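You operate a simulated robot arm through the tools that you are given. There is no shell and no other tool. Be economical: measure what you need, move in short steps, check, and stop when the job is done.

Carry out the task below with a simulated robot arm. There is one attempt and no reset: what you move stays moved.

JOB
Scrape the small mould clean and wipe it out.
Fine: white scraper first, then the yellow cloth; both back on their mats. Set down upright: white scraper. What is to be rubbed or washed off counts as gone when no trace of it is left.

It is judged by the outcome, as a careful person would: the job done as asked, and still so three seconds after it is handed in. It fails if anything else is knocked over, pushed out of place, dropped, spilled or broken. Flat cloth is picked up by pressing the open fingertips on it (5 to 10 N) and closing them slowly along it; thin cloth reads only 2 to 8 mm in the jaws.

ROBOT AND FRAMES
A 6-joint arm with a two-finger parallel gripper, fixed in place. Base frame: the origin is at the foot of the arm, x ahead of it, y to its left, z up; the work surface is at about z = 860. Lengths are in mm, angles in degrees, forces in N, time in s.
With the tool pointing down near the work surface it reaches from about 260 to 680 mm from the base axis. Its first joint turns from -66.0 to 66.0 degrees. Payload 2.9 kg.
The TCP is the grasp point between the finger pads, 30 mm short of the fingertips. In the tool frame z runs along the fingers and y along their closing line. Largest opening 110 mm; finger width 20, thickness 10; the body of the gripper, 48 by 112 mm, starts 55 mm behind the TCP.
Orientation is that of the tool frame in the base frame, as [roll, pitch, yaw] about the fixed x, y, z axes, in that order (R = Rz(yaw) Ry(pitch) Rx(roll)). With the fingers straight down and closing along the base's y, the tool's x points along the base's -x, its y along +y and its z along -z.

CONTROLS
- The arm moves only by the tool move_arm. Its argument "commands" is a list of rows, each a list of 7 numbers: the shift along the tool's x, y, z in m, then the turn, a rotation vector about the tool's x, y, z in degrees, then the finger opening in m, from 0 to 0.11. In form: [[dx, dy, dz, rx, ry, rz, jaw], ...]. A call has 1 to 20 rows; each row shifts and turns the commanded pose from where the row before left it, along the tool's axes as they then stand. Rows are played at 5 a second. More than 50 mm and 8.6 degrees between two rows, or a gripper value outside its range, and nothing of the call is played. A pose out of reach is approached as far as the arm can. The call stops where the force on the tool passes 40 N (or 10 N more than at its start, if that is more) or the arm is blocked; 0.2 s more then pass. Each finger travels about 108 mm/s and halts on what it meets, pressing with about 44 N; the grip force reading is that of the motor and also rises with nothing between the fingers. The clock runs only during rows and for 0.2 s after the last one: add rows that do not move to give the fingers time. It gives the time, the measured TCP pose, the force on the tool (base axes), the opening and the grip force at its end, in the units of the frame above (readings bear some noise), with the torque about the TCP (base axes, N m) and any sound that the robot's microphone picked up.
- Cameras (640 x 400 px; columns grow to the right, rows downward): "scene" is fixed at [53.9, 412.8, 1406.4]; the picture's right is [-0.93, -0.37, 0.00], its down [-0.13, 0.33, -0.94] and it looks along [0.35, -0.87, -0.35] (base axes); focal length 337 px, centre (320, 200). "wrist" rides on the gripper at [72, 17, -103] in the tool frame; the picture's right is [-0.23, 0.97, 0.00], its down [-0.76, -0.18, -0.62] and it looks along [-0.61, -0.14, 0.78] (tool axes); focal length 222 px, centre (320, 200). There is no depth. A picture from a camera that has moved, and an enlarged one, comes with that camera's place and axes in the base frame and with its lens.
- capture(camera): a new picture of that camera. No time passes.
- zoom(camera, box): a new picture of the part [left, top, right, bottom] of that camera's present view, enlarged. No time passes.
- close_job(): hands the job in; it is judged then, once.

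Work in short steps. Places have to be worked out from the pictures, the camera data and where the tool is seen: move nearer, look again, correct. Check each grasp and each placing, and mend what went wrong. You have 120 turns and 64 pictures in all, those below and enlarged ones among them. Open the gripper and draw the arm clear of the work before you hand the job in, unless the task says otherwise; then end with one line.

The tools are called by a JSON object that holds its "fn" and its "kwargs". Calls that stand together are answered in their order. move_arm: Moves the arm, as the interface text tells. Its arguments: {"type":"object","properties":{"commands":{"type":"array","items":{"type":"array","items":{"type":"number"}}}},"required":["commands"]} The other tools are called the same way: capture (camera) takes a picture; zoom (camera, box) takes an enlarged picture of a part of a camera's view; close_job () hands the job in.

At the start:

```text
time: 0.0
tool_pos: [333.7, -311.6, 1176.6]
tool_rot: [-180.0, 0.0, -180.0]
force: [-0.1, 0.4, -0.3]
torque: [0.0, -0.02, -0.02]
finger_gap: 110.0
grip_force: 0.0
```

scene: 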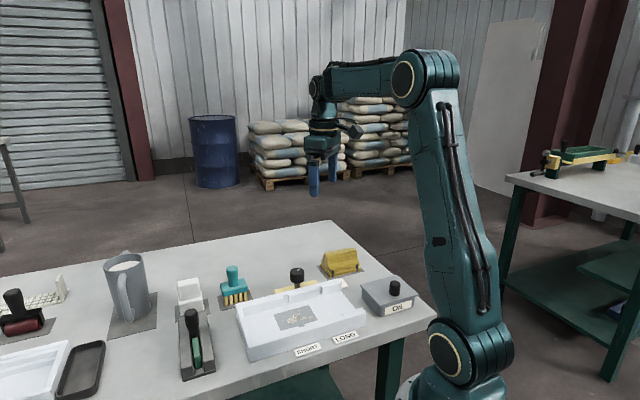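
wrist: 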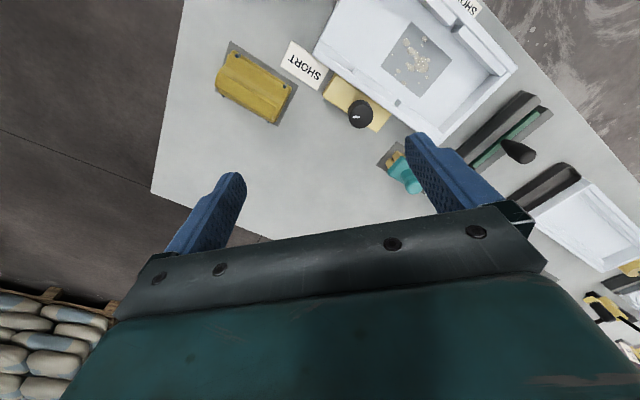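

I start by looking closer at the bench to identify the small mould, the white scraper and the yellow cloth.

{"fn": "zoom", "kwargs": {"camera": "scene", "box": [150, 220, 430, 395]}}

{"fn": "zoom", "kwargs": {"camera": "scene", "box": [0, 230, 240, 400]}}

{"fn": "zoom", "kwargs": {"camera": "wrist", "box": [200, 0, 640, 275]}}

```text
2.29 times, centred on (290, 308) of scene
camera zoom: at [53.9, 412.8, 1406.4], right [-0.93, -0.37, 0.0], down [-0.13, 0.33, -0.94], along [0.35, -0.87, -0.35], focal length 770 px, centre (389, -46)
```

zoom: 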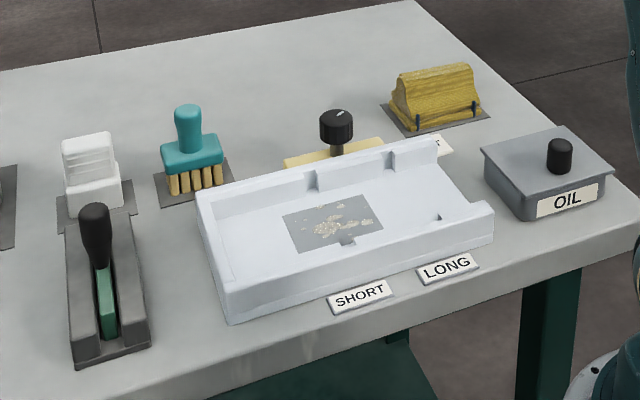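

```text
2.35 times, centred on (120, 315) of scene
camera zoom: at [53.9, 412.8, 1406.4], right [-0.93, -0.37, 0.0], down [-0.13, 0.33, -0.94], along [0.35, -0.87, -0.35], focal length 793 px, centre (791, -71)
```

zoom: 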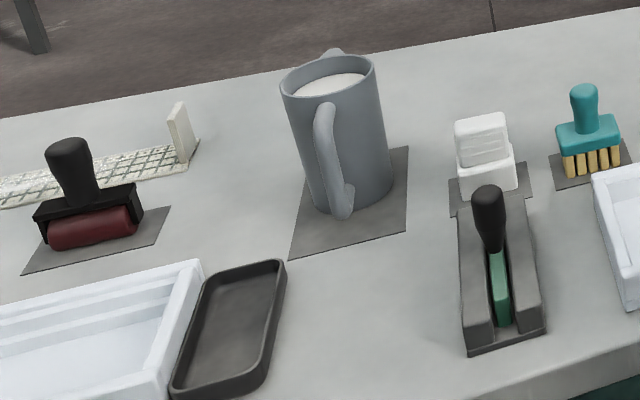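

```text
1.45 times, centred on (420, 138) of wrist
camera zoom: at [260.3, -294.4, 1278.6], right [0.23, 0.97, 0.0], down [0.76, -0.18, 0.62], along [0.61, -0.14, -0.78], focal length 323 px, centre (174, 291)
```

zoom: 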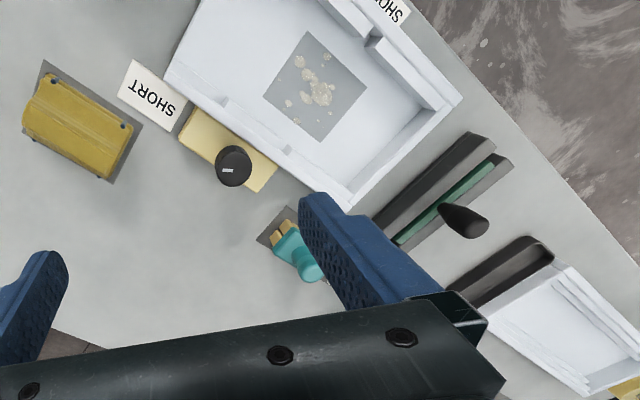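

The moulds' full layout isn't clear yet; the gray patch with residue lies in the large white tray. I move up high over the left part of the bench to view the rest.

{"fn": "move_arm", "kwargs": {"commands": [[0, 0.05, 0, 0, 0, 0, 0.11], [0, 0.05, 0, 0, 0, 0, 0.11], [0, 0.05, 0, 0, 0, 0, 0.11], [0, 0.05, 0, 0, 0, 0, 0.11], [0, 0.05, 0, 0, 0, 0, 0.11], [0, 0.05, 0, 0, 0, 0, 0.11], [0, 0.0, 0, 0, 0, 0, 0.11]]}}

{"fn": "capture", "kwargs": {"camera": "wrist"}}

{"fn": "capture", "kwargs": {"camera": "scene"}}

```text
time: 1.6
tool_pos: [332.2, -10.9, 1176.9]
tool_rot: [180.0, 0.0, 179.8]
force: [-0.7, -0.3, -0.4]
torque: [0.01, -0.01, -0.01]
finger_gap: 110.1
grip_force: 0.0
```

```text
58 pictures are left
camera wrist: at [260.4, 6.6, 1279.6], right [0.23, 0.97, 0.0], down [0.76, -0.18, 0.62], along [0.61, -0.14, -0.78], focal length 222 px, centre (320, 200)
```

wrist: 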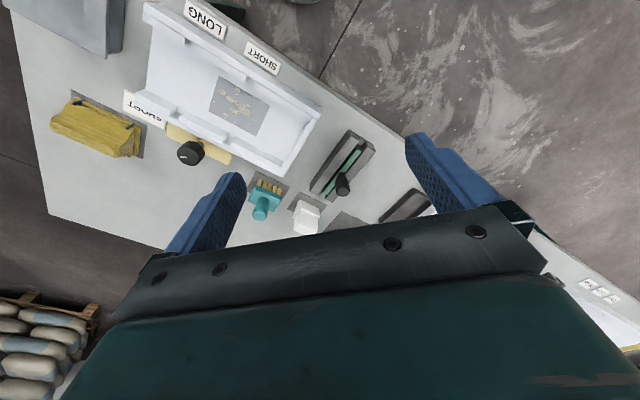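

```text
57 pictures are left
```

scene: 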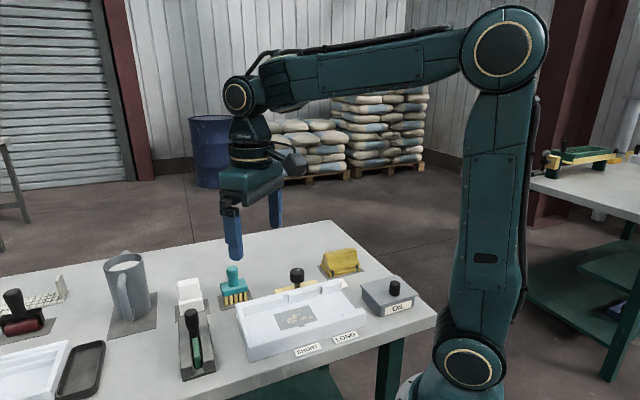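

The left tray needs a closer look to know which is the "small mould", so I zoom in on both trays.

{"fn": "zoom", "kwargs": {"camera": "scene", "box": [0, 320, 130, 400]}}

{"fn": "zoom", "kwargs": {"camera": "wrist", "box": [20, 0, 420, 250]}}

{"fn": "zoom", "kwargs": {"camera": "scene", "box": [225, 265, 375, 365]}}

```text
4.92 times, centred on (65, 360) of scene
camera zoom: at [53.9, 412.9, 1406.4], right [-0.93, -0.37, 0.0], down [-0.13, 0.33, -0.94], along [0.35, -0.87, -0.35], focal length 1659 px, centre (1575, -588)
```

zoom: 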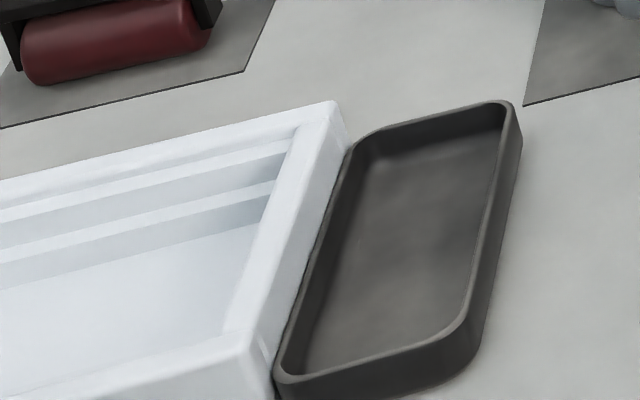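

```text
1.60 times, centred on (220, 125) of wrist
camera zoom: at [260.4, 6.6, 1279.6], right [0.23, 0.97, 0.0], down [0.76, -0.18, 0.62], along [0.61, -0.14, -0.78], focal length 355 px, centre (480, 320)
```

zoom: 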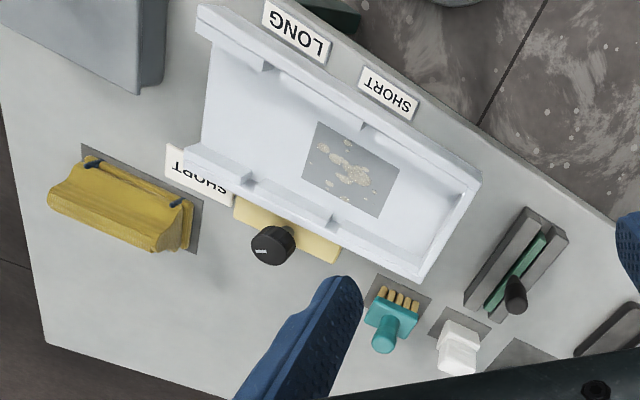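

```text
4.00 times, centred on (300, 315) of scene
camera zoom: at [53.9, 412.9, 1406.4], right [-0.93, -0.37, 0.0], down [-0.13, 0.33, -0.94], along [0.35, -0.87, -0.35], focal length 1348 px, centre (400, -260)
```

zoom: 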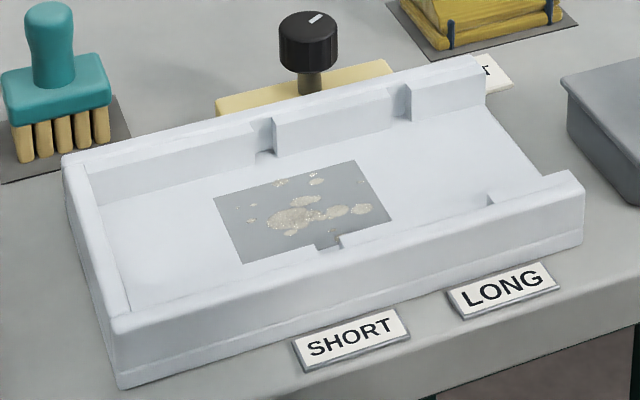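

The only residue I see is in the tray with the SHORT/LONG labels. I move lower over the middle to inspect the white block, the brush and the cloth.

{"fn": "move_arm", "kwargs": {"commands": [[-0.032, -0.013, 0.018, 0, 0, 0, 0.11], [-0.032, -0.013, 0.018, 0, 0, 0, 0.11], [-0.032, -0.013, 0.018, 0, 0, 0, 0.11], [-0.032, -0.013, 0.018, 0, 0, 0, 0.11], [-0.032, -0.013, 0.018, 0, 0, 0, 0.11], [-0.032, -0.013, 0.018, 0, 0, 0, 0.11], [0, 0, 0, 0, 0, 0, 0.11]]}}

{"fn": "capture", "kwargs": {"camera": "wrist"}}

```text
time: 3.2
tool_pos: [524.8, -88.1, 1067.7]
tool_rot: [-180.0, 0.1, -180.0]
force: [-1.0, 0.4, 0.0]
torque: [0.0, 0.0, 0.02]
finger_gap: 109.9
grip_force: 0.1
```

```text
53 pictures are left
camera wrist: at [452.5, -72.5, 1169.9], right [0.23, 0.97, 0.0], down [0.76, -0.18, 0.62], along [0.61, -0.14, -0.78], focal length 222 px, centre (320, 200)
```

wrist: 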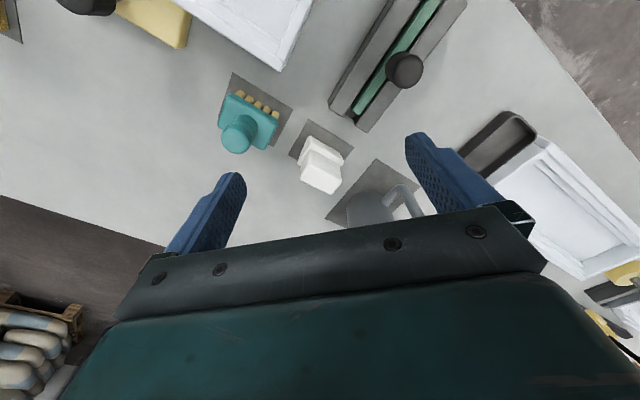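

{"fn": "zoom", "kwargs": {"camera": "wrist", "box": [200, 50, 440, 200]}}

{"fn": "zoom", "kwargs": {"camera": "scene", "box": [160, 265, 240, 315]}}

```text
2.67 times, centred on (320, 125) of wrist
camera zoom: at [452.5, -72.5, 1169.9], right [0.23, 0.97, 0.0], down [0.76, -0.18, 0.62], along [0.61, -0.14, -0.78], focal length 592 px, centre (320, 400)
```

zoom: 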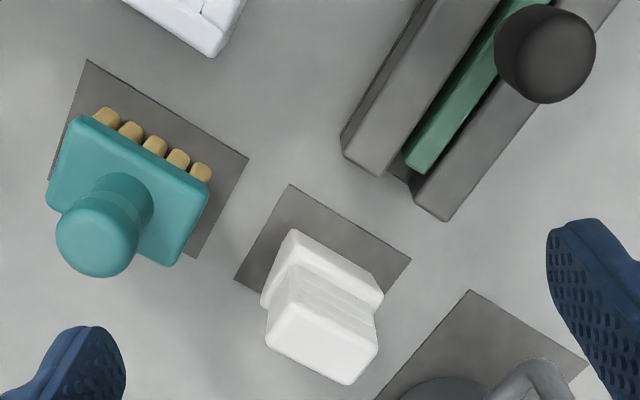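

```text
8.00 times, centred on (200, 290) of scene
camera zoom: at [53.9, 412.8, 1406.4], right [-0.93, -0.37, 0.0], down [-0.13, 0.33, -0.94], along [0.35, -0.87, -0.35], focal length 2696 px, centre (1280, -520)
```

zoom: 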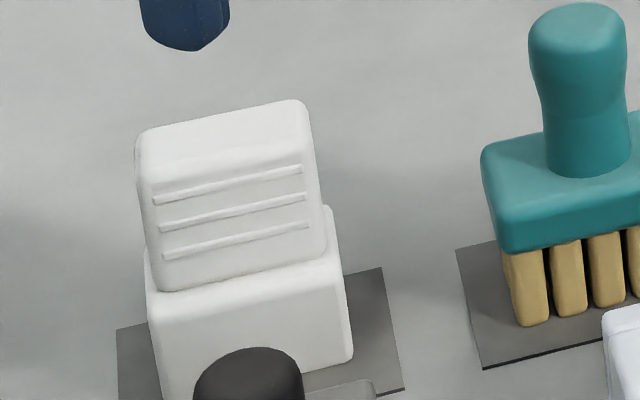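

The white ribbed block on its mat is the scraper, turned about 45°. I check the other tray from here, too, for residue.

{"fn": "zoom", "kwargs": {"camera": "wrist", "box": [448, 100, 640, 220]}}

```text
3.33 times, centred on (544, 160) of wrist
camera zoom: at [452.5, -72.5, 1169.9], right [0.23, 0.97, 0.0], down [0.76, -0.18, 0.62], along [0.61, -0.14, -0.78], focal length 740 px, centre (-427, 333)
```

zoom: 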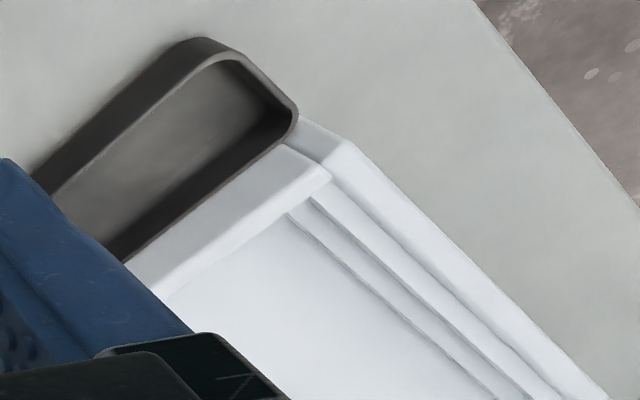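

The other tray is clean. I now turn the tool 45° to match the bench objects and look at the mould from above.

{"fn": "move_arm", "kwargs": {"commands": [[0.042, -0.007, 0, 0, 0, 0, 0.11], [0.042, -0.007, 0, 0, 0, 0, 0.11], [0.042, -0.007, 0, 0, 0, 0, 0.11], [0, 0, 0, 0, 0, -7.5, 0.11], [0, 0, 0, 0, 0, -7.5, 0.11], [0, 0, 0, 0, 0, -7.5, 0.11], [0, 0, 0, 0, 0, -7.5, 0.11], [0, 0, 0, 0, 0, -7.5, 0.11], [0, 0, 0, 0, 0, -7.5, 0.11], [0, 0, 0, 0, 0, 0, 0.11]]}}

{"fn": "capture", "kwargs": {"camera": "wrist"}}

```text
time: 5.4
tool_pos: [399.0, -110.3, 1068.3]
tool_rot: [179.9, 0.0, -134.9]
force: [-0.2, -0.2, -0.2]
torque: [-0.02, 0.03, -0.01]
finger_gap: 109.8
grip_force: 0.1
```

```text
49 pictures are left
camera wrist: at [335.8, -149.2, 1170.8], right [-0.53, 0.85, 0.0], down [0.66, 0.41, 0.62], along [0.53, 0.33, -0.78], focal length 222 px, centre (320, 200)
```

wrist: 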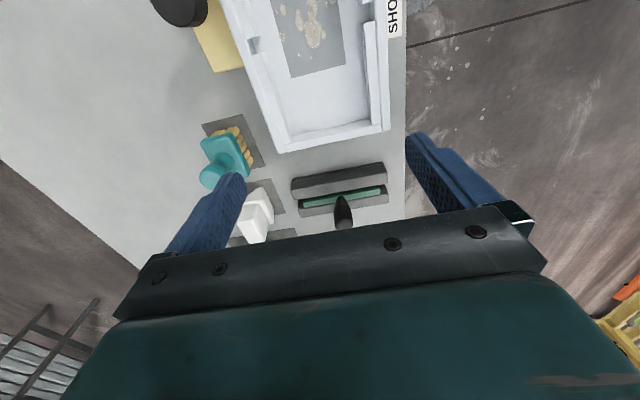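

{"fn": "zoom", "kwargs": {"camera": "wrist", "box": [190, 0, 430, 150]}}

```text
2.67 times, centred on (310, 75) of wrist
camera zoom: at [335.8, -149.2, 1170.8], right [-0.53, 0.85, 0.0], down [0.66, 0.41, 0.62], along [0.53, 0.33, -0.78], focal length 592 px, centre (347, 533)
```

zoom: 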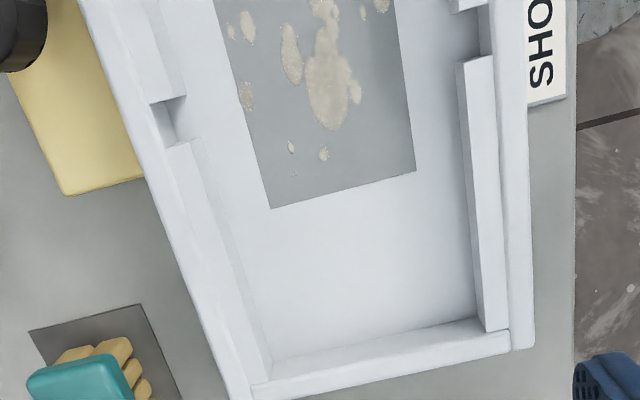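

The residue patch centre is about (343,-159), with about 20 mm clearance to the walls. Now I travel above the scraper mat (~(602,-106)), with the jaws narrowed to 70 mm because the slotted stand is near.

{"fn": "move_arm", "kwargs": {"commands": [[-0.0288, -0.028, 0, 0, 0, 0, 0.07], [-0.0288, -0.028, 0, 0, 0, 0, 0.07], [-0.0288, -0.028, 0, 0, 0, 0, 0.07], [-0.0288, -0.028, 0, 0, 0, 0, 0.07], [-0.0288, -0.028, 0, 0, 0, 0, 0.07], [0, 0, 0.03, 0, 0, 0, 0.07], [0, 0, 0, 0, 0, 0, 0.07]]}}

{"fn": "zoom", "kwargs": {"camera": "wrist", "box": [160, 50, 480, 250]}}

{"fn": "zoom", "kwargs": {"camera": "scene", "box": [100, 200, 260, 300]}}

```text
time: 7.0
tool_pos: [600.8, -108.9, 1037.2]
tool_rot: [180.0, -0.1, -134.9]
force: [0.7, -0.5, -0.6]
torque: [0.0, 0.04, 0.01]
finger_gap: 70.1
grip_force: 0.1
```

```text
2.00 times, centred on (320, 150) of wrist
camera zoom: at [537.7, -147.5, 1140.3], right [-0.53, 0.85, 0.0], down [0.66, 0.41, 0.62], along [0.53, 0.33, -0.78], focal length 444 px, centre (320, 300)
```

zoom: 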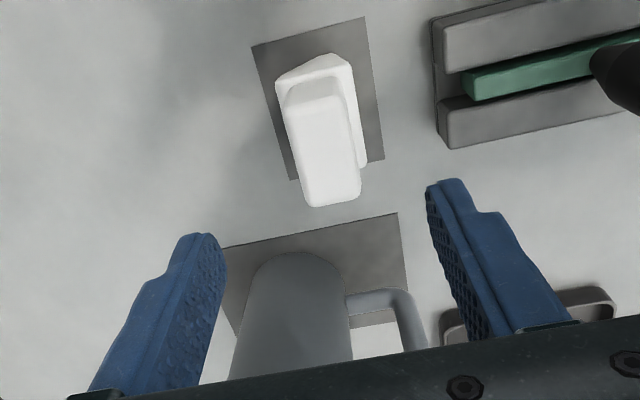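

```text
4.00 times, centred on (180, 250) of scene
camera zoom: at [53.9, 412.8, 1406.4], right [-0.93, -0.37, 0.0], down [-0.13, 0.33, -0.94], along [0.35, -0.87, -0.35], focal length 1348 px, centre (880, 0)
```

zoom: 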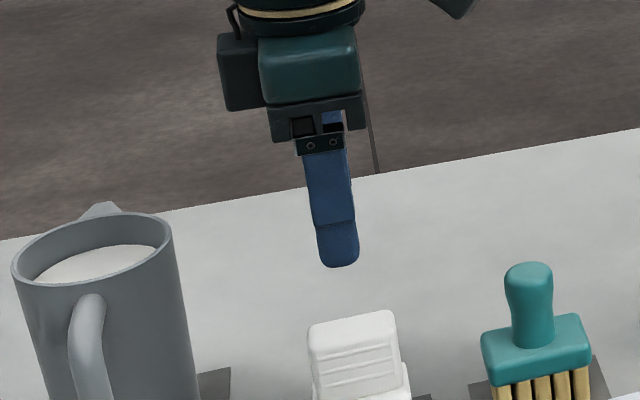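

Scraper grip is centred at about (601,-105), ribbed faces facing the fingers, ~28 mm thick, top ~z 930. I descend to about TCP z 929 with the fingers straddling it.

{"fn": "move_arm", "kwargs": {"commands": [[-0.0028, 0.002, 0.02, 0, 0, 0, 0.07], [0, 0, 0.03, 0, 0, 0, 0.07], [0, 0, 0.03, 0, 0, 0, 0.07], [0, 0, 0.015, 0, 0, 0, 0.07], [0, 0, 0.01, 0, 0, 0, 0.07], [0, 0, 0, 0, 0, 0, 0.07]]}}

{"fn": "zoom", "kwargs": {"camera": "scene", "box": [140, 240, 260, 315]}}

{"fn": "zoom", "kwargs": {"camera": "wrist", "box": [160, 50, 480, 250]}}

```text
time: 8.4
tool_pos: [600.5, -105.3, 932.1]
tool_rot: [-180.0, 0.0, -135.1]
force: [1.0, 0.1, 0.1]
torque: [0.01, 0.01, -0.01]
finger_gap: 69.7
grip_force: 0.0
```

```text
5.33 times, centred on (200, 278) of scene
camera zoom: at [53.9, 412.8, 1406.4], right [-0.93, -0.37, 0.0], down [-0.13, 0.33, -0.94], along [0.35, -0.87, -0.35], focal length 1797 px, centre (960, -213)
```

zoom: 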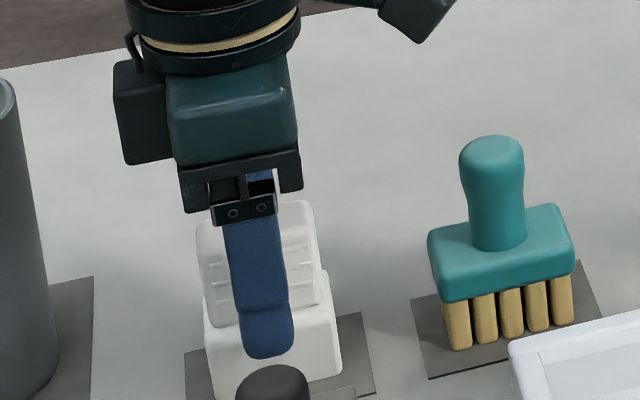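

```text
2.00 times, centred on (320, 150) of wrist
camera zoom: at [537.0, -143.8, 1035.2], right [-0.53, 0.85, 0.0], down [0.66, 0.41, 0.62], along [0.53, 0.33, -0.78], focal length 444 px, centre (320, 300)
```

zoom: 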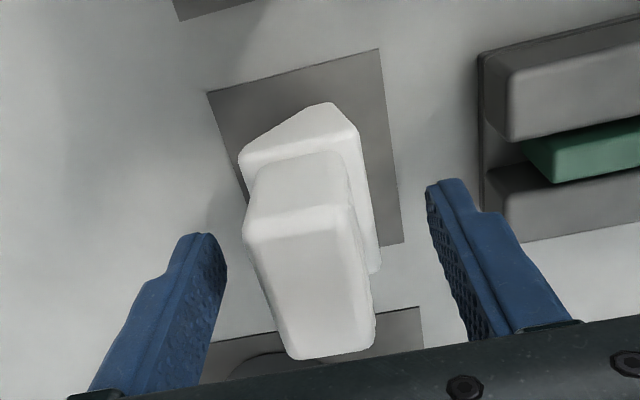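

The fingers straddle the grip well, without contact. I lower 5 mm and close slowly on the ribbed grip.

{"fn": "move_arm", "kwargs": {"commands": [[0, 0, 0.005, 0, 0, 0, 0.07], [0, 0, 0, 0, 0, 0, 0.055], [0, 0, 0, 0, 0, 0, 0.045], [0, 0, 0, 0, 0, 0, 0.035], [0, 0, 0, 0, 0, 0, 0.028], [0, 0, 0, 0, 0, 0, 0.02], [0, 0, 0, 0, 0, 0, 0.015], [0, 0, 0, 0, 0, 0, 0.015]]}}

{"fn": "zoom", "kwargs": {"camera": "scene", "box": [140, 240, 260, 315]}}

{"fn": "zoom", "kwargs": {"camera": "wrist", "box": [160, 50, 480, 250]}}

```text
time: 10.2
tool_pos: [601.1, -103.7, 930.2]
tool_rot: [-179.8, 0.2, -135.0]
force: [0.1, 0.7, 22.6]
torque: [-0.14, 0.35, -0.03]
finger_gap: 27.7
grip_force: 43.7
```

```text
5.33 times, centred on (200, 278) of scene
camera zoom: at [53.5, 412.9, 1406.4], right [-0.93, -0.37, 0.0], down [-0.13, 0.33, -0.94], along [0.35, -0.87, -0.35], focal length 1797 px, centre (960, -213)
```

zoom: 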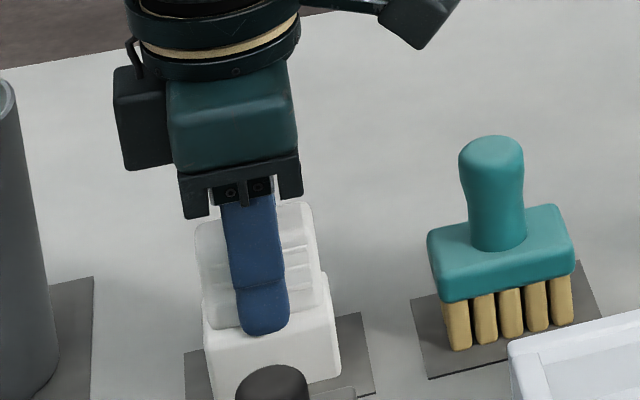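

```text
2.00 times, centred on (320, 150) of wrist
camera zoom: at [537.0, -143.6, 1032.4], right [-0.53, 0.85, 0.0], down [0.66, 0.41, 0.63], along [0.53, 0.33, -0.78], focal length 444 px, centre (320, 300)
```

zoom: 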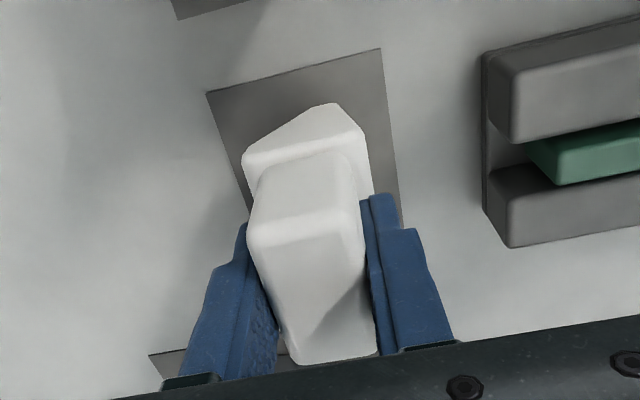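

Grasped (27.7 mm gap), with the fingertips resting on the ledge (22 N up). I lift it straight up and check the hold.

{"fn": "move_arm", "kwargs": {"commands": [[0, 0, -0.01, 0, 0, 0, 0.015], [0, 0, -0.03, 0, 0, 0, 0.015], [0, 0, -0.04, 0, 0, 0, 0.015], [0, 0, -0.04, 0, 0, 0, 0.015], [0, 0, 0, 0, 0, 0, 0.015]]}}

{"fn": "zoom", "kwargs": {"camera": "scene", "box": [140, 200, 260, 275]}}

{"fn": "zoom", "kwargs": {"camera": "wrist", "box": [160, 50, 480, 250]}}

```text
time: 11.4
tool_pos: [599.0, -104.8, 1048.1]
tool_rot: [179.9, 0.0, -135.0]
force: [0.8, -0.7, -1.8]
torque: [0.01, 0.0, -0.02]
finger_gap: 27.4
grip_force: 43.1
```

```text
5.33 times, centred on (200, 238) of scene
camera zoom: at [53.9, 412.8, 1406.4], right [-0.93, -0.37, 0.0], down [-0.13, 0.33, -0.94], along [0.35, -0.87, -0.35], focal length 1797 px, centre (960, 0)
```

zoom: 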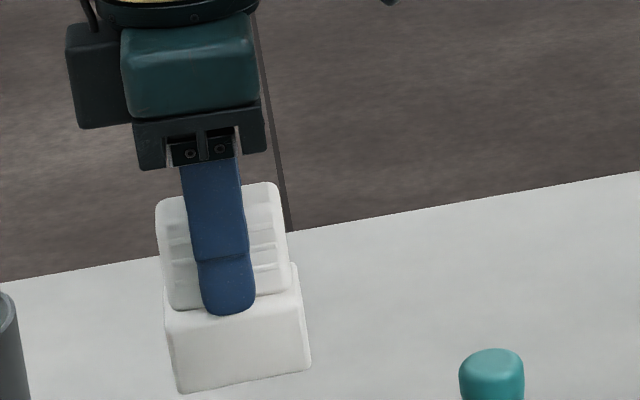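

```text
2.00 times, centred on (320, 150) of wrist
camera zoom: at [536.4, -143.5, 1150.9], right [-0.53, 0.85, 0.0], down [0.66, 0.41, 0.62], along [0.53, 0.33, -0.78], focal length 444 px, centre (320, 300)
```

zoom: 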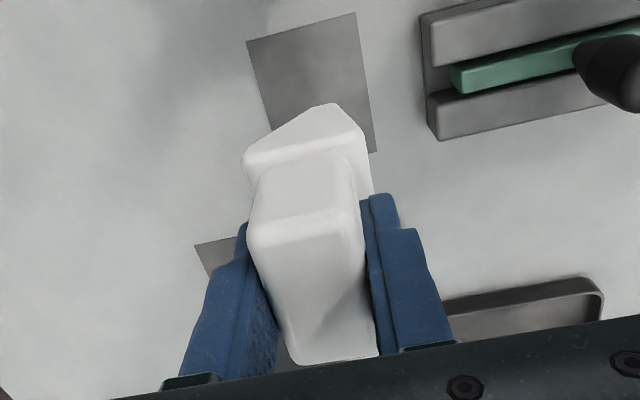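

The scraper is held level; its blade edge runs along the bottom on one side. I carry it over the patch and turn it 90° so the 60 mm blade spans the patch width and strokes go along the mould.

{"fn": "move_arm", "kwargs": {"commands": [[0, 0, -0.02, 0, 0, 0, 0.015], [0.0365, 0.0238, 0, 0, 0, 0, 0.015], [0.0365, 0.0238, 0, 0, 0, 0, 0.015], [0.0365, 0.0238, 0, 0, 0, 0, 0.015], [0.0365, 0.0238, 0, 0, 0, 0, 0.015], [0.0365, 0.0238, 0, 0, 0, 0, 0.015], [0.0365, 0.0238, 0, 0, 0, 0, 0.015], [0, 0, 0, 0, 0, 0, 0.015]]}}

{"fn": "move_arm", "kwargs": {"commands": [[0, 0, 0, 0, 0, 7.5, 0.015], [0, 0, 0, 0, 0, 7.5, 0.015], [0, 0, 0, 0, 0, 7.5, 0.015], [0, 0, 0, 0, 0, 7.5, 0.015], [0, 0, 0, 0, 0, 7.5, 0.015], [0, 0, 0, 0, 0, 7.5, 0.015], [0, 0, 0, 0, 0, 7.5, 0.015], [0, 0, 0, 0, 0, 7.5, 0.015], [0, 0, 0, 0, 0, 7.5, 0.015], [0, 0, 0, 0, 0, 7.5, 0.015], [0, 0, 0, 0, 0, 7.5, 0.015], [0, 0, 0, 0, 0, 7.5, 0.015], [0, 0, 0, 0, 0, 0, 0.015]]}}

{"fn": "capture", "kwargs": {"camera": "wrist"}}

```text
time: 13.2
tool_pos: [345.1, -157.4, 1068.3]
tool_rot: [-180.0, 0.1, -135.0]
force: [-0.1, -1.0, -1.3]
torque: [-0.01, 0.01, 0.01]
finger_gap: 27.7
grip_force: 44.2
```

```text
time: 16.0
tool_pos: [344.7, -158.3, 1067.6]
tool_rot: [-180.0, -0.1, 135.0]
force: [-1.2, -0.2, -1.3]
torque: [-0.02, -0.01, 0.01]
finger_gap: 27.7
grip_force: 43.7
```

```text
39 pictures are left
camera wrist: at [305.4, -94.7, 1170.6], right [0.85, 0.53, 0.0], down [0.41, -0.67, 0.62], along [0.33, -0.53, -0.78], focal length 222 px, centre (320, 200)
```

wrist: 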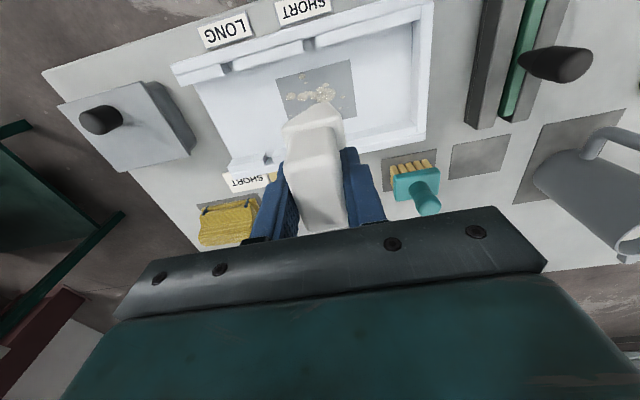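

The blade is now across the patch. I shift to the clean floor at the +u end and descend to just above the floor.

{"fn": "move_arm", "kwargs": {"commands": [[0.005, 0.025, 0, 0, 0, 0, 0.015], [0.004, 0.025, 0, 0, 0, 0, 0.015], [0, 0, 0.03, 0, 0, 0, 0.015], [0, 0, 0.03, 0, 0, 0, 0.015], [0, 0, 0.03, 0, 0, 0, 0.015], [0, 0, 0.025, 0, 0, 0, 0.015], [0, 0, 0, 0, 0, 0, 0.015]]}}

{"fn": "zoom", "kwargs": {"camera": "wrist", "box": [160, 0, 480, 200]}}

{"fn": "zoom", "kwargs": {"camera": "scene", "box": [210, 245, 370, 345]}}

```text
time: 17.6
tool_pos: [374.4, -116.4, 952.7]
tool_rot: [-179.9, 0.0, 135.0]
force: [0.0, -0.4, -2.2]
torque: [-0.01, -0.03, -0.03]
finger_gap: 27.6
grip_force: 43.6
```

```text
2.00 times, centred on (320, 100) of wrist
camera zoom: at [334.1, -52.9, 1055.8], right [0.85, 0.53, 0.0], down [0.41, -0.66, 0.62], along [0.33, -0.53, -0.78], focal length 444 px, centre (320, 400)
```

zoom: 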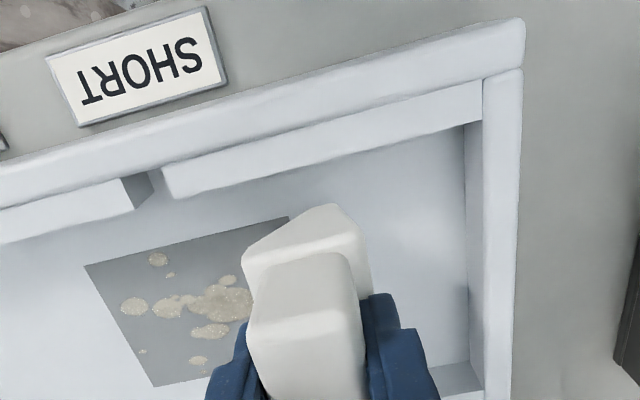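

```text
4.00 times, centred on (290, 295) of scene
camera zoom: at [53.9, 412.8, 1406.4], right [-0.93, -0.37, 0.0], down [-0.13, 0.33, -0.94], along [0.35, -0.87, -0.35], focal length 1348 px, centre (440, -180)
```

zoom: 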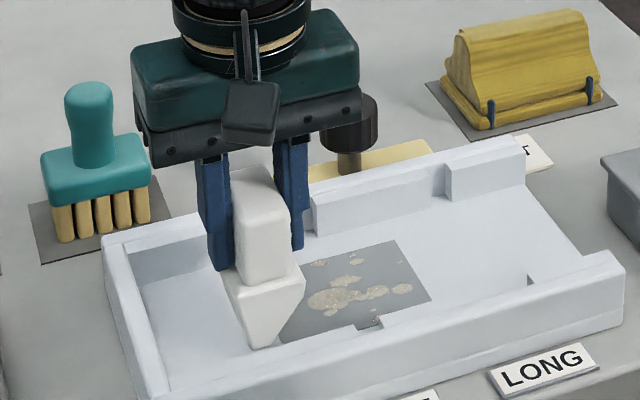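

Blade looks about 10–15 mm above the floor, clear of walls. I lower in small steps to find contact.

{"fn": "move_arm", "kwargs": {"commands": [[0, 0, 0.003, 0, 0, 0, 0.015], [0, 0, 0.003, 0, 0, 0, 0.015], [0, 0, 0.003, 0, 0, 0, 0.015], [0, 0, 0, 0, 0, 0, 0.015]]}}

```text
time: 18.6
tool_pos: [374.3, -115.8, 944.5]
tool_rot: [-180.0, 0.1, 135.1]
force: [-0.7, 1.3, -0.3]
torque: [-0.02, -0.01, 0.01]
finger_gap: 27.3
grip_force: 44.0
```

{"fn": "move_arm", "kwargs": {"commands": [[0, 0, 0.002, 0, 0, 0, 0.015], [0, 0, 0.002, 0, 0, 0, 0.015], [0, 0, 0.001, 0, 0, 0, 0.015], [0, 0, 0, 0, 0, 0, 0.015]]}}

```text
time: 19.2
tool_pos: [374.2, -116.5, 943.6]
tool_rot: [180.0, 0.0, 135.0]
force: [-2.5, 0.5, 6.8]
torque: [0.0, 0.18, -0.05]
finger_gap: 27.5
grip_force: 44.2
stopped in row 2: the force on the tool passed its limit at 47 N (the readings are from after the stop); the commanded pose is now the measured one
```

Contact at TCP z≈943.5. I press lightly and stroke along the patch toward -u.

{"fn": "move_arm", "kwargs": {"commands": [[0, -0.005, 0.0005, 0, 0, 0, 0.015], [0, -0.01, 0.0005, 0, 0, 0, 0.015], [0, -0.012, 0, 0, 0, 0, 0.015], [0, -0.012, 0, 0, 0, 0, 0.015], [0, -0.012, 0, 0, 0, 0, 0.015], [0, -0.012, 0, 0, 0, 0, 0.015], [0, -0.012, 0, 0, 0, 0, 0.015], [0, -0.012, 0, 0, 0, 0, 0.015], [0, -0.012, 0, 0, 0, 0, 0.015], [0, -0.012, 0, 0, 0, 0, 0.015], [0, -0.012, 0, 0, 0, 0, 0.015], [0, 0, 0, 0, 0, 0, 0.015]]}}

{"fn": "zoom", "kwargs": {"camera": "scene", "box": [210, 245, 370, 345]}}

```text
time: 20.9
tool_pos: [320.7, -171.3, 943.7]
tool_rot: [179.7, 0.4, 135.2]
force: [-1.3, -0.1, 3.9]
torque: [0.1, 0.27, 0.03]
finger_gap: 27.7
grip_force: 43.7
stopped in row 8: the force on the tool passed its limit at 40 N (the readings are from after the stop); the commanded pose is now the measured one
```

```text
4.00 times, centred on (290, 295) of scene
camera zoom: at [53.8, 412.8, 1406.4], right [-0.93, -0.37, 0.0], down [-0.13, 0.33, -0.94], along [0.35, -0.87, -0.35], focal length 1348 px, centre (440, -180)
```

zoom: 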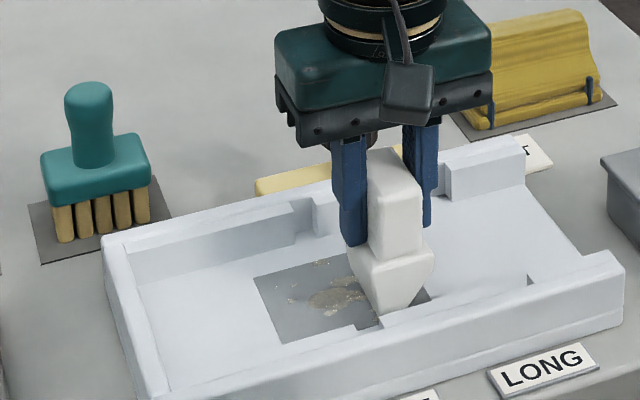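

It is scraping: blobs are thinning to a smear. I continue -u with the same light contact.

{"fn": "move_arm", "kwargs": {"commands": [[0, -0.008, 0, 0, 0, 0, 0.015], [0, -0.008, 0, 0, 0, 0, 0.015], [0, -0.008, 0, 0, 0, 0, 0.015], [0, -0.008, 0, 0, 0, 0, 0.015], [0, -0.008, 0, 0, 0, 0, 0.015], [0, -0.008, 0, 0, 0, 0, 0.015], [0, 0, 0, 0, 0, 0, 0.015]]}}

```text
time: 22.5
tool_pos: [287.0, -205.0, 943.7]
tool_rot: [179.7, 0.3, 135.1]
force: [5.8, 6.8, 23.2]
torque: [0.62, 0.02, -0.21]
finger_gap: 27.3
grip_force: 43.7
```

Good stroke with 23 N. Now the return stroke toward +u.

{"fn": "move_arm", "kwargs": {"commands": [[0, 0.008, -0.0003, 0, 0, 0, 0.015], [0, 0.009, 0, 0, 0, 0, 0.015], [0, 0.009, 0, 0, 0, 0, 0.015], [0, 0.009, 0, 0, 0, 0, 0.015], [0, 0.009, 0, 0, 0, 0, 0.015], [0, 0.009, 0, 0, 0, 0, 0.015], [0, 0.009, 0, 0, 0, 0, 0.015], [0, 0.009, 0, 0, 0, 0, 0.015], [0, 0.009, 0, 0, 0, 0, 0.015], [0, 0.009, 0, 0, 0, 0, 0.015], [0, 0.009, 0, 0, 0, 0, 0.015], [0, 0.009, 0, 0, 0, 0, 0.015], [0, 0.009, 0, 0, 0, 0, 0.015], [0, 0.009, 0, 0, 0, 0, 0.015], [0, 0, 0, 0, 0, 0, 0.015]]}}

{"fn": "zoom", "kwargs": {"camera": "scene", "box": [230, 265, 370, 350]}}

{"fn": "zoom", "kwargs": {"camera": "wrist", "box": [160, 0, 480, 200]}}

```text
time: 25.7
tool_pos: [374.4, -117.1, 943.9]
tool_rot: [179.8, 0.2, 135.2]
force: [0.7, -0.3, -1.2]
torque: [-0.02, -0.01, 0.01]
finger_gap: 27.4
grip_force: 44.2
```

```text
4.57 times, centred on (300, 308) of scene
camera zoom: at [53.9, 412.8, 1406.4], right [-0.93, -0.37, 0.0], down [-0.13, 0.33, -0.94], along [0.35, -0.87, -0.35], focal length 1540 px, centre (411, -291)
```

zoom: 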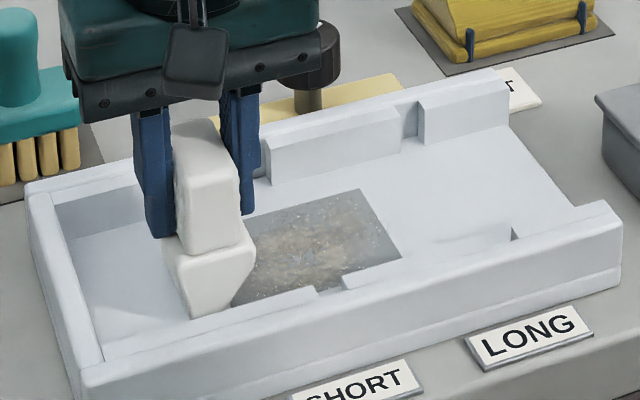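

```text
2.00 times, centred on (320, 100) of wrist
camera zoom: at [334.9, -53.5, 1046.4], right [0.85, 0.53, 0.0], down [0.41, -0.66, 0.63], along [0.33, -0.53, -0.78], focal length 444 px, centre (320, 400)
```

zoom: 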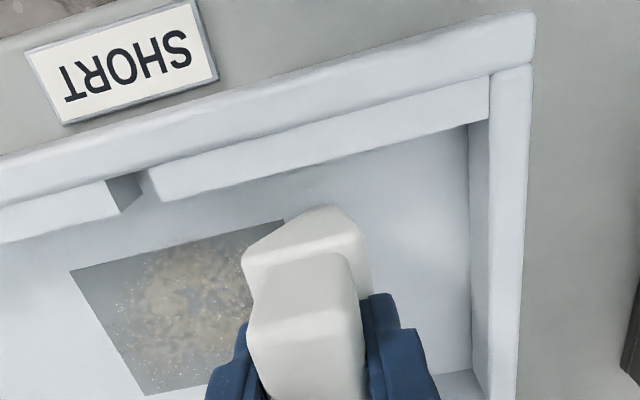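

Blobs became a thin smear over the patch. I do more scraping strokes at a +v offset to cover the other edge.

{"fn": "move_arm", "kwargs": {"commands": [[-0.008, 0, 0, 0, 0, 0, 0.015], [-0.008, -0.003, 0.0007, 0, 0, 0, 0.015], [0, -0.009, 0.0003, 0, 0, 0, 0.015], [0, -0.009, 0, 0, 0, 0, 0.015], [0, -0.009, 0, 0, 0, 0, 0.015], [0, -0.009, 0, 0, 0, 0, 0.015], [0, -0.009, 0, 0, 0, 0, 0.015], [0, -0.009, 0, 0, 0, 0, 0.015], [0, -0.009, 0, 0, 0, 0, 0.015], [0, -0.009, 0, 0, 0, 0, 0.015], [0, -0.009, 0, 0, 0, 0, 0.015], [0, -0.009, 0, 0, 0, 0, 0.015], [0, -0.009, 0, 0, 0, 0, 0.015], [0, -0.009, 0, 0, 0, 0, 0.015], [0, -0.009, 0, 0, 0, 0, 0.015], [0, -0.004, 0, 0, 0, 0, 0.015], [0, 0, 0, 0, 0, 0, 0.015]]}}

```text
time: 29.1
tool_pos: [299.3, -214.6, 943.6]
tool_rot: [179.6, 0.4, 135.2]
force: [-0.1, 1.0, 4.7]
torque: [0.22, 0.19, -0.01]
finger_gap: 27.9
grip_force: 43.5
stopped in row 17: the force on the tool passed its limit at 41 N (the readings are from after the stop); the commanded pose is now the measured one
```

Stroke done. I run the return stroke with light pressure and look.

{"fn": "move_arm", "kwargs": {"commands": [[0, 0.006, 0.0003, 0, 0, 0, 0.015], [0, 0.009, 0, 0, 0, 0, 0.015], [0, 0.009, 0, 0, 0, 0, 0.015], [0, 0.009, 0, 0, 0, 0, 0.015], [0, 0.009, 0, 0, 0, 0, 0.015], [0, 0.009, 0, 0, 0, 0, 0.015], [0, 0.009, 0, 0, 0, 0, 0.015], [0, 0.009, 0, 0, 0, 0, 0.015], [0, 0.009, 0, 0, 0, 0, 0.015], [0, 0.009, 0, 0, 0, 0, 0.015], [0, 0.009, 0, 0, 0, 0, 0.015], [0, 0.009, 0, 0, 0, 0, 0.015], [0, 0.009, 0, 0, 0, 0, 0.015], [0, 0.009, 0, 0, 0, 0, 0.015], [0, 0, 0, 0, 0, 0, 0.015]]}}

{"fn": "zoom", "kwargs": {"camera": "wrist", "box": [160, 0, 480, 200]}}

```text
time: 32.3
tool_pos: [386.9, -127.7, 943.9]
tool_rot: [179.6, 0.4, 135.1]
force: [-2.6, -3.1, 13.3]
torque: [-0.15, 0.45, 0.09]
finger_gap: 27.6
grip_force: 43.5
```

```text
2.00 times, centred on (320, 100) of wrist
camera zoom: at [345.9, -65.2, 1046.1], right [0.85, 0.53, 0.01], down [0.41, -0.66, 0.63], along [0.34, -0.53, -0.78], focal length 444 px, centre (320, 400)
```

zoom: 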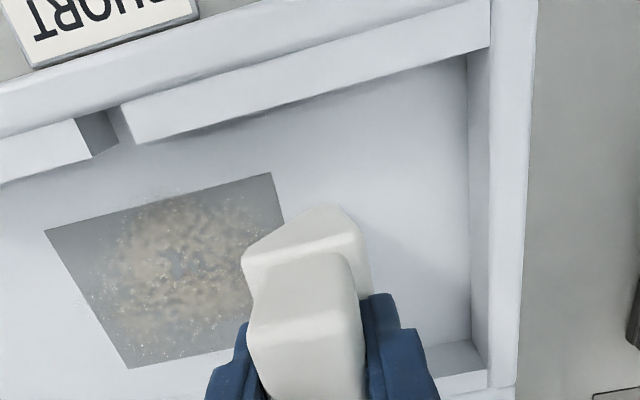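

Only a powdery film remains. One more round trip at the -v offset ensures the whole patch is scraped.

{"fn": "move_arm", "kwargs": {"commands": [[0.009, 0, 0, 0, 0, 0, 0.015], [0.009, -0.006, 0, 0, 0, 0, 0.015], [0, -0.01, 0, 0, 0, 0, 0.015], [0, -0.01, 0, 0, 0, 0, 0.015], [0, -0.01, 0, 0, 0, 0, 0.015], [0, -0.01, 0, 0, 0, 0, 0.015], [0, -0.01, 0, 0, 0, 0, 0.015], [0, -0.01, 0, 0, 0, 0, 0.015], [0, -0.01, 0, 0, 0, 0, 0.015], [0, -0.01, 0, 0, 0, 0, 0.015], [0, -0.01, 0, 0, 0, 0, 0.015], [0, -0.01, 0, 0, 0, 0, 0.015], [0, -0.01, 0, 0, 0, 0, 0.015], [0, -0.005, 0, 0, 0, 0, 0.015], [0, 0, 0, 0, 0, 0, 0.015]]}}

{"fn": "move_arm", "kwargs": {"commands": [[0, 0.006, 0, 0, 0, 0, 0.015], [0, 0.01, 0, 0, 0, 0, 0.015], [0, 0.01, 0, 0, 0, 0, 0.015], [0, 0.01, 0, 0, 0, 0, 0.015], [0, 0.01, 0, 0, 0, 0, 0.015], [0, 0.01, 0, 0, 0, 0, 0.015], [0, 0.01, 0, 0, 0, 0, 0.015], [0, 0.01, 0, 0, 0, 0, 0.015], [0, 0.01, 0, 0, 0, 0, 0.015], [0, 0.01, 0, 0, 0, 0, 0.015], [0, 0.01, 0, 0, 0, 0, 0.015], [0, 0.01, 0, 0, 0, 0, 0.015], [0, 0.005, 0, 0, 0, 0, 0.015], [0, 0, 0, 0, 0, 0, 0.015]]}}

{"fn": "zoom", "kwargs": {"camera": "wrist", "box": [160, 0, 480, 200]}}

```text
time: 35.5
tool_pos: [288.3, -201.4, 943.2]
tool_rot: [179.5, 0.6, 135.1]
force: [8.6, 7.7, 33.2]
torque: [0.63, -0.14, -0.07]
finger_gap: 27.6
grip_force: 43.9
```

```text
time: 38.5
tool_pos: [372.4, -115.9, 944.8]
tool_rot: [179.7, 0.5, 135.3]
force: [-3.2, -1.5, 6.4]
torque: [-0.21, 0.14, -0.03]
finger_gap: 27.3
grip_force: 44.0
```

```text
2.00 times, centred on (320, 100) of wrist
camera zoom: at [332.5, -52.1, 1046.2], right [0.85, 0.53, 0.01], down [0.41, -0.66, 0.63], along [0.34, -0.53, -0.78], focal length 444 px, centre (320, 400)
```

zoom: 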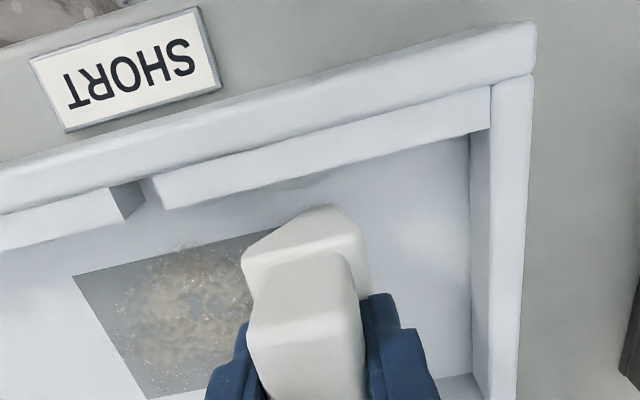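

Film is uniform, scraping is complete. I lift the scraper out, and turn it back to its original orientation.

{"fn": "move_arm", "kwargs": {"commands": [[0, 0, -0.01, 0, 0, 0, 0.015], [0, 0, -0.04, 0, 0, 0, 0.015], [0, 0, -0.04, 0, 0, 0, 0.015], [0, 0, -0.034, 0, 0, 0, 0.015], [0, 0, 0, 0, 0, -7.5, 0.015], [0, 0, 0, 0, 0, -7.5, 0.015], [0, 0, 0, 0, 0, -7.5, 0.015], [0, 0, 0, 0, 0, -7.5, 0.015], [0, 0, 0, 0, 0, -7.5, 0.015], [0, 0, 0, 0, 0, -7.5, 0.015], [0, 0, 0, 0, 0, -7.5, 0.015], [0, 0, 0, 0, 0, -7.5, 0.015], [0, 0, 0, 0, 0, -7.5, 0.015], [0, 0, 0, 0, 0, -7.5, 0.015], [0, 0, 0, 0, 0, -7.5, 0.015], [0, 0, 0, 0, 0, -7.5, 0.015], [0, 0, 0, 0, 0, 0, 0.015]]}}

{"fn": "capture", "kwargs": {"camera": "wrist"}}

```text
time: 42.1
tool_pos: [373.1, -114.7, 1066.8]
tool_rot: [-179.6, 0.4, -134.7]
force: [0.0, -0.1, -2.1]
torque: [0.0, -0.03, 0.01]
finger_gap: 27.5
grip_force: 43.7
```

```text
31 pictures are left
camera wrist: at [308.4, -154.7, 1169.9], right [-0.53, 0.85, -0.01], down [0.66, 0.42, 0.63], along [0.54, 0.33, -0.78], focal length 222 px, centre (320, 200)
```

wrist: 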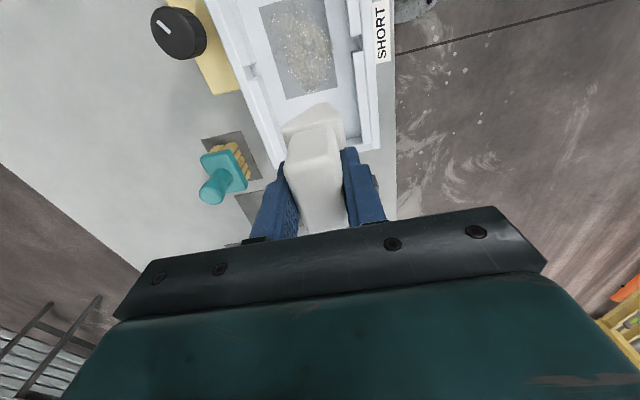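

I level the small tilt and carry the scraper back above its mat.

{"fn": "move_arm", "kwargs": {"commands": [[0, 0, 0, -0.4, 0.4, 0.3, 0.015], [-0.028, -0.0256, 0, 0, 0, 0, 0.015], [-0.028, -0.0256, 0, 0, 0, 0, 0.015], [-0.028, -0.0256, 0, 0, 0, 0, 0.015], [-0.028, -0.0256, 0, 0, 0, 0, 0.015], [-0.028, -0.0256, 0, 0, 0, 0, 0.015], [-0.028, -0.0256, 0, 0, 0, 0, 0.015], [0, 0, 0.03, 0, 0, 0, 0.015], [0, 0, 0.03, 0, 0, 0, 0.015], [0, 0, 0.03, 0, 0, 0, 0.015], [0, 0, 0.02, 0, 0, 0, 0.015], [0, 0, 0, 0, 0, 0, 0.015]]}}

{"fn": "zoom", "kwargs": {"camera": "wrist", "box": [160, 50, 480, 250]}}

{"fn": "zoom", "kwargs": {"camera": "scene", "box": [140, 240, 260, 315]}}

```text
time: 44.7
tool_pos: [599.6, -105.7, 958.9]
tool_rot: [-180.0, 0.0, -135.2]
force: [0.6, 0.5, -1.3]
torque: [-0.02, 0.02, 0.0]
finger_gap: 27.2
grip_force: 44.0
```

```text
2.00 times, centred on (320, 150) of wrist
camera zoom: at [536.1, -144.2, 1060.3], right [-0.53, 0.85, 0.0], down [0.67, 0.41, 0.62], along [0.53, 0.33, -0.78], focal length 444 px, centre (320, 300)
```

zoom: 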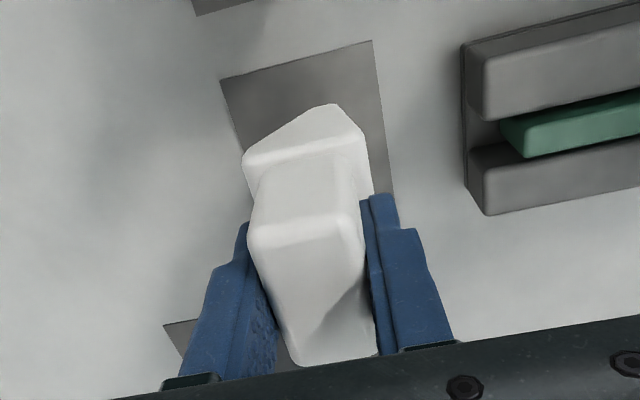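

```text
5.33 times, centred on (200, 278) of scene
camera zoom: at [53.9, 412.8, 1406.4], right [-0.93, -0.37, 0.0], down [-0.13, 0.33, -0.94], along [0.35, -0.87, -0.35], focal length 1797 px, centre (960, -213)
```

zoom: 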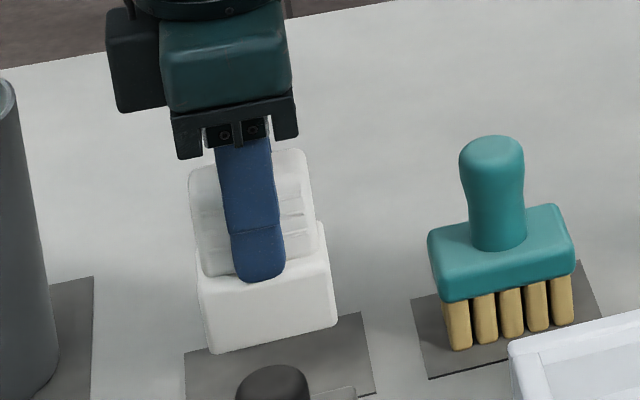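

Well aligned over the mat. I lower to just above it, then in fine steps till touch.

{"fn": "move_arm", "kwargs": {"commands": [[0, 0, 0.015, 0, 0, 0, 0.015], [0, 0, 0.009, 0, 0, 0, 0.015], [0, 0, 0.0015, 0, 0, 0, 0.015], [0, 0, 0.001, 0, 0, 0, 0.015], [0, 0, 0.001, 0, 0, 0, 0.015], [0, 0, 0, 0, 0, 0, 0.015]]}}

```text
time: 46.1
tool_pos: [599.9, -106.6, 929.7]
tool_rot: [180.0, 0.0, -135.1]
force: [-0.2, -0.6, -1.2]
torque: [0.01, -0.02, -0.01]
finger_gap: 27.4
grip_force: 43.3
```

{"fn": "move_arm", "kwargs": {"commands": [[0, 0, 0.0007, 0, 0, 0, 0.015], [0, 0, 0.0007, 0, 0, 0, 0.015], [0, 0, 0.0007, 0, 0, 0, 0.015], [0, 0, 0, 0, 0, 0, 0.015]]}}

```text
time: 47.1
tool_pos: [600.4, -106.2, 929.5]
tool_rot: [-179.9, 0.1, -135.1]
force: [-5.8, 1.8, 14.7]
torque: [0.44, 0.1, 0.14]
finger_gap: 27.5
grip_force: 43.9
```

On the mat with 15 N. I ease off slightly and open gently.

{"fn": "move_arm", "kwargs": {"commands": [[0, 0, -0.001, 0, 0, 0, 0.015], [0, 0, 0, 0, 0, 0, 0.026], [0, 0, 0, 0, 0, 0, 0.03], [0, 0, 0, 0, 0, 0, 0.036], [0, 0, 0, 0, 0, 0, 0.05], [0, 0, 0, 0, 0, 0, 0.064], [0, 0, 0, 0, 0, 0, 0.064]]}}

{"fn": "zoom", "kwargs": {"camera": "wrist", "box": [160, 50, 480, 250]}}

```text
time: 48.7
tool_pos: [600.1, -106.0, 929.7]
tool_rot: [180.0, 0.0, -135.0]
force: [-0.2, -0.4, 0.1]
torque: [-0.01, 0.02, 0.02]
finger_gap: 63.8
grip_force: 0.0
```

```text
2.00 times, centred on (320, 150) of wrist
camera zoom: at [536.3, -144.8, 1032.1], right [-0.53, 0.85, 0.0], down [0.67, 0.41, 0.62], along [0.53, 0.33, -0.78], focal length 444 px, centre (320, 300)
```

zoom: 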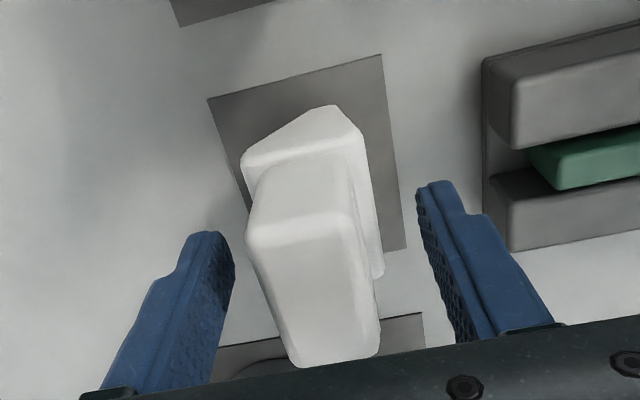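

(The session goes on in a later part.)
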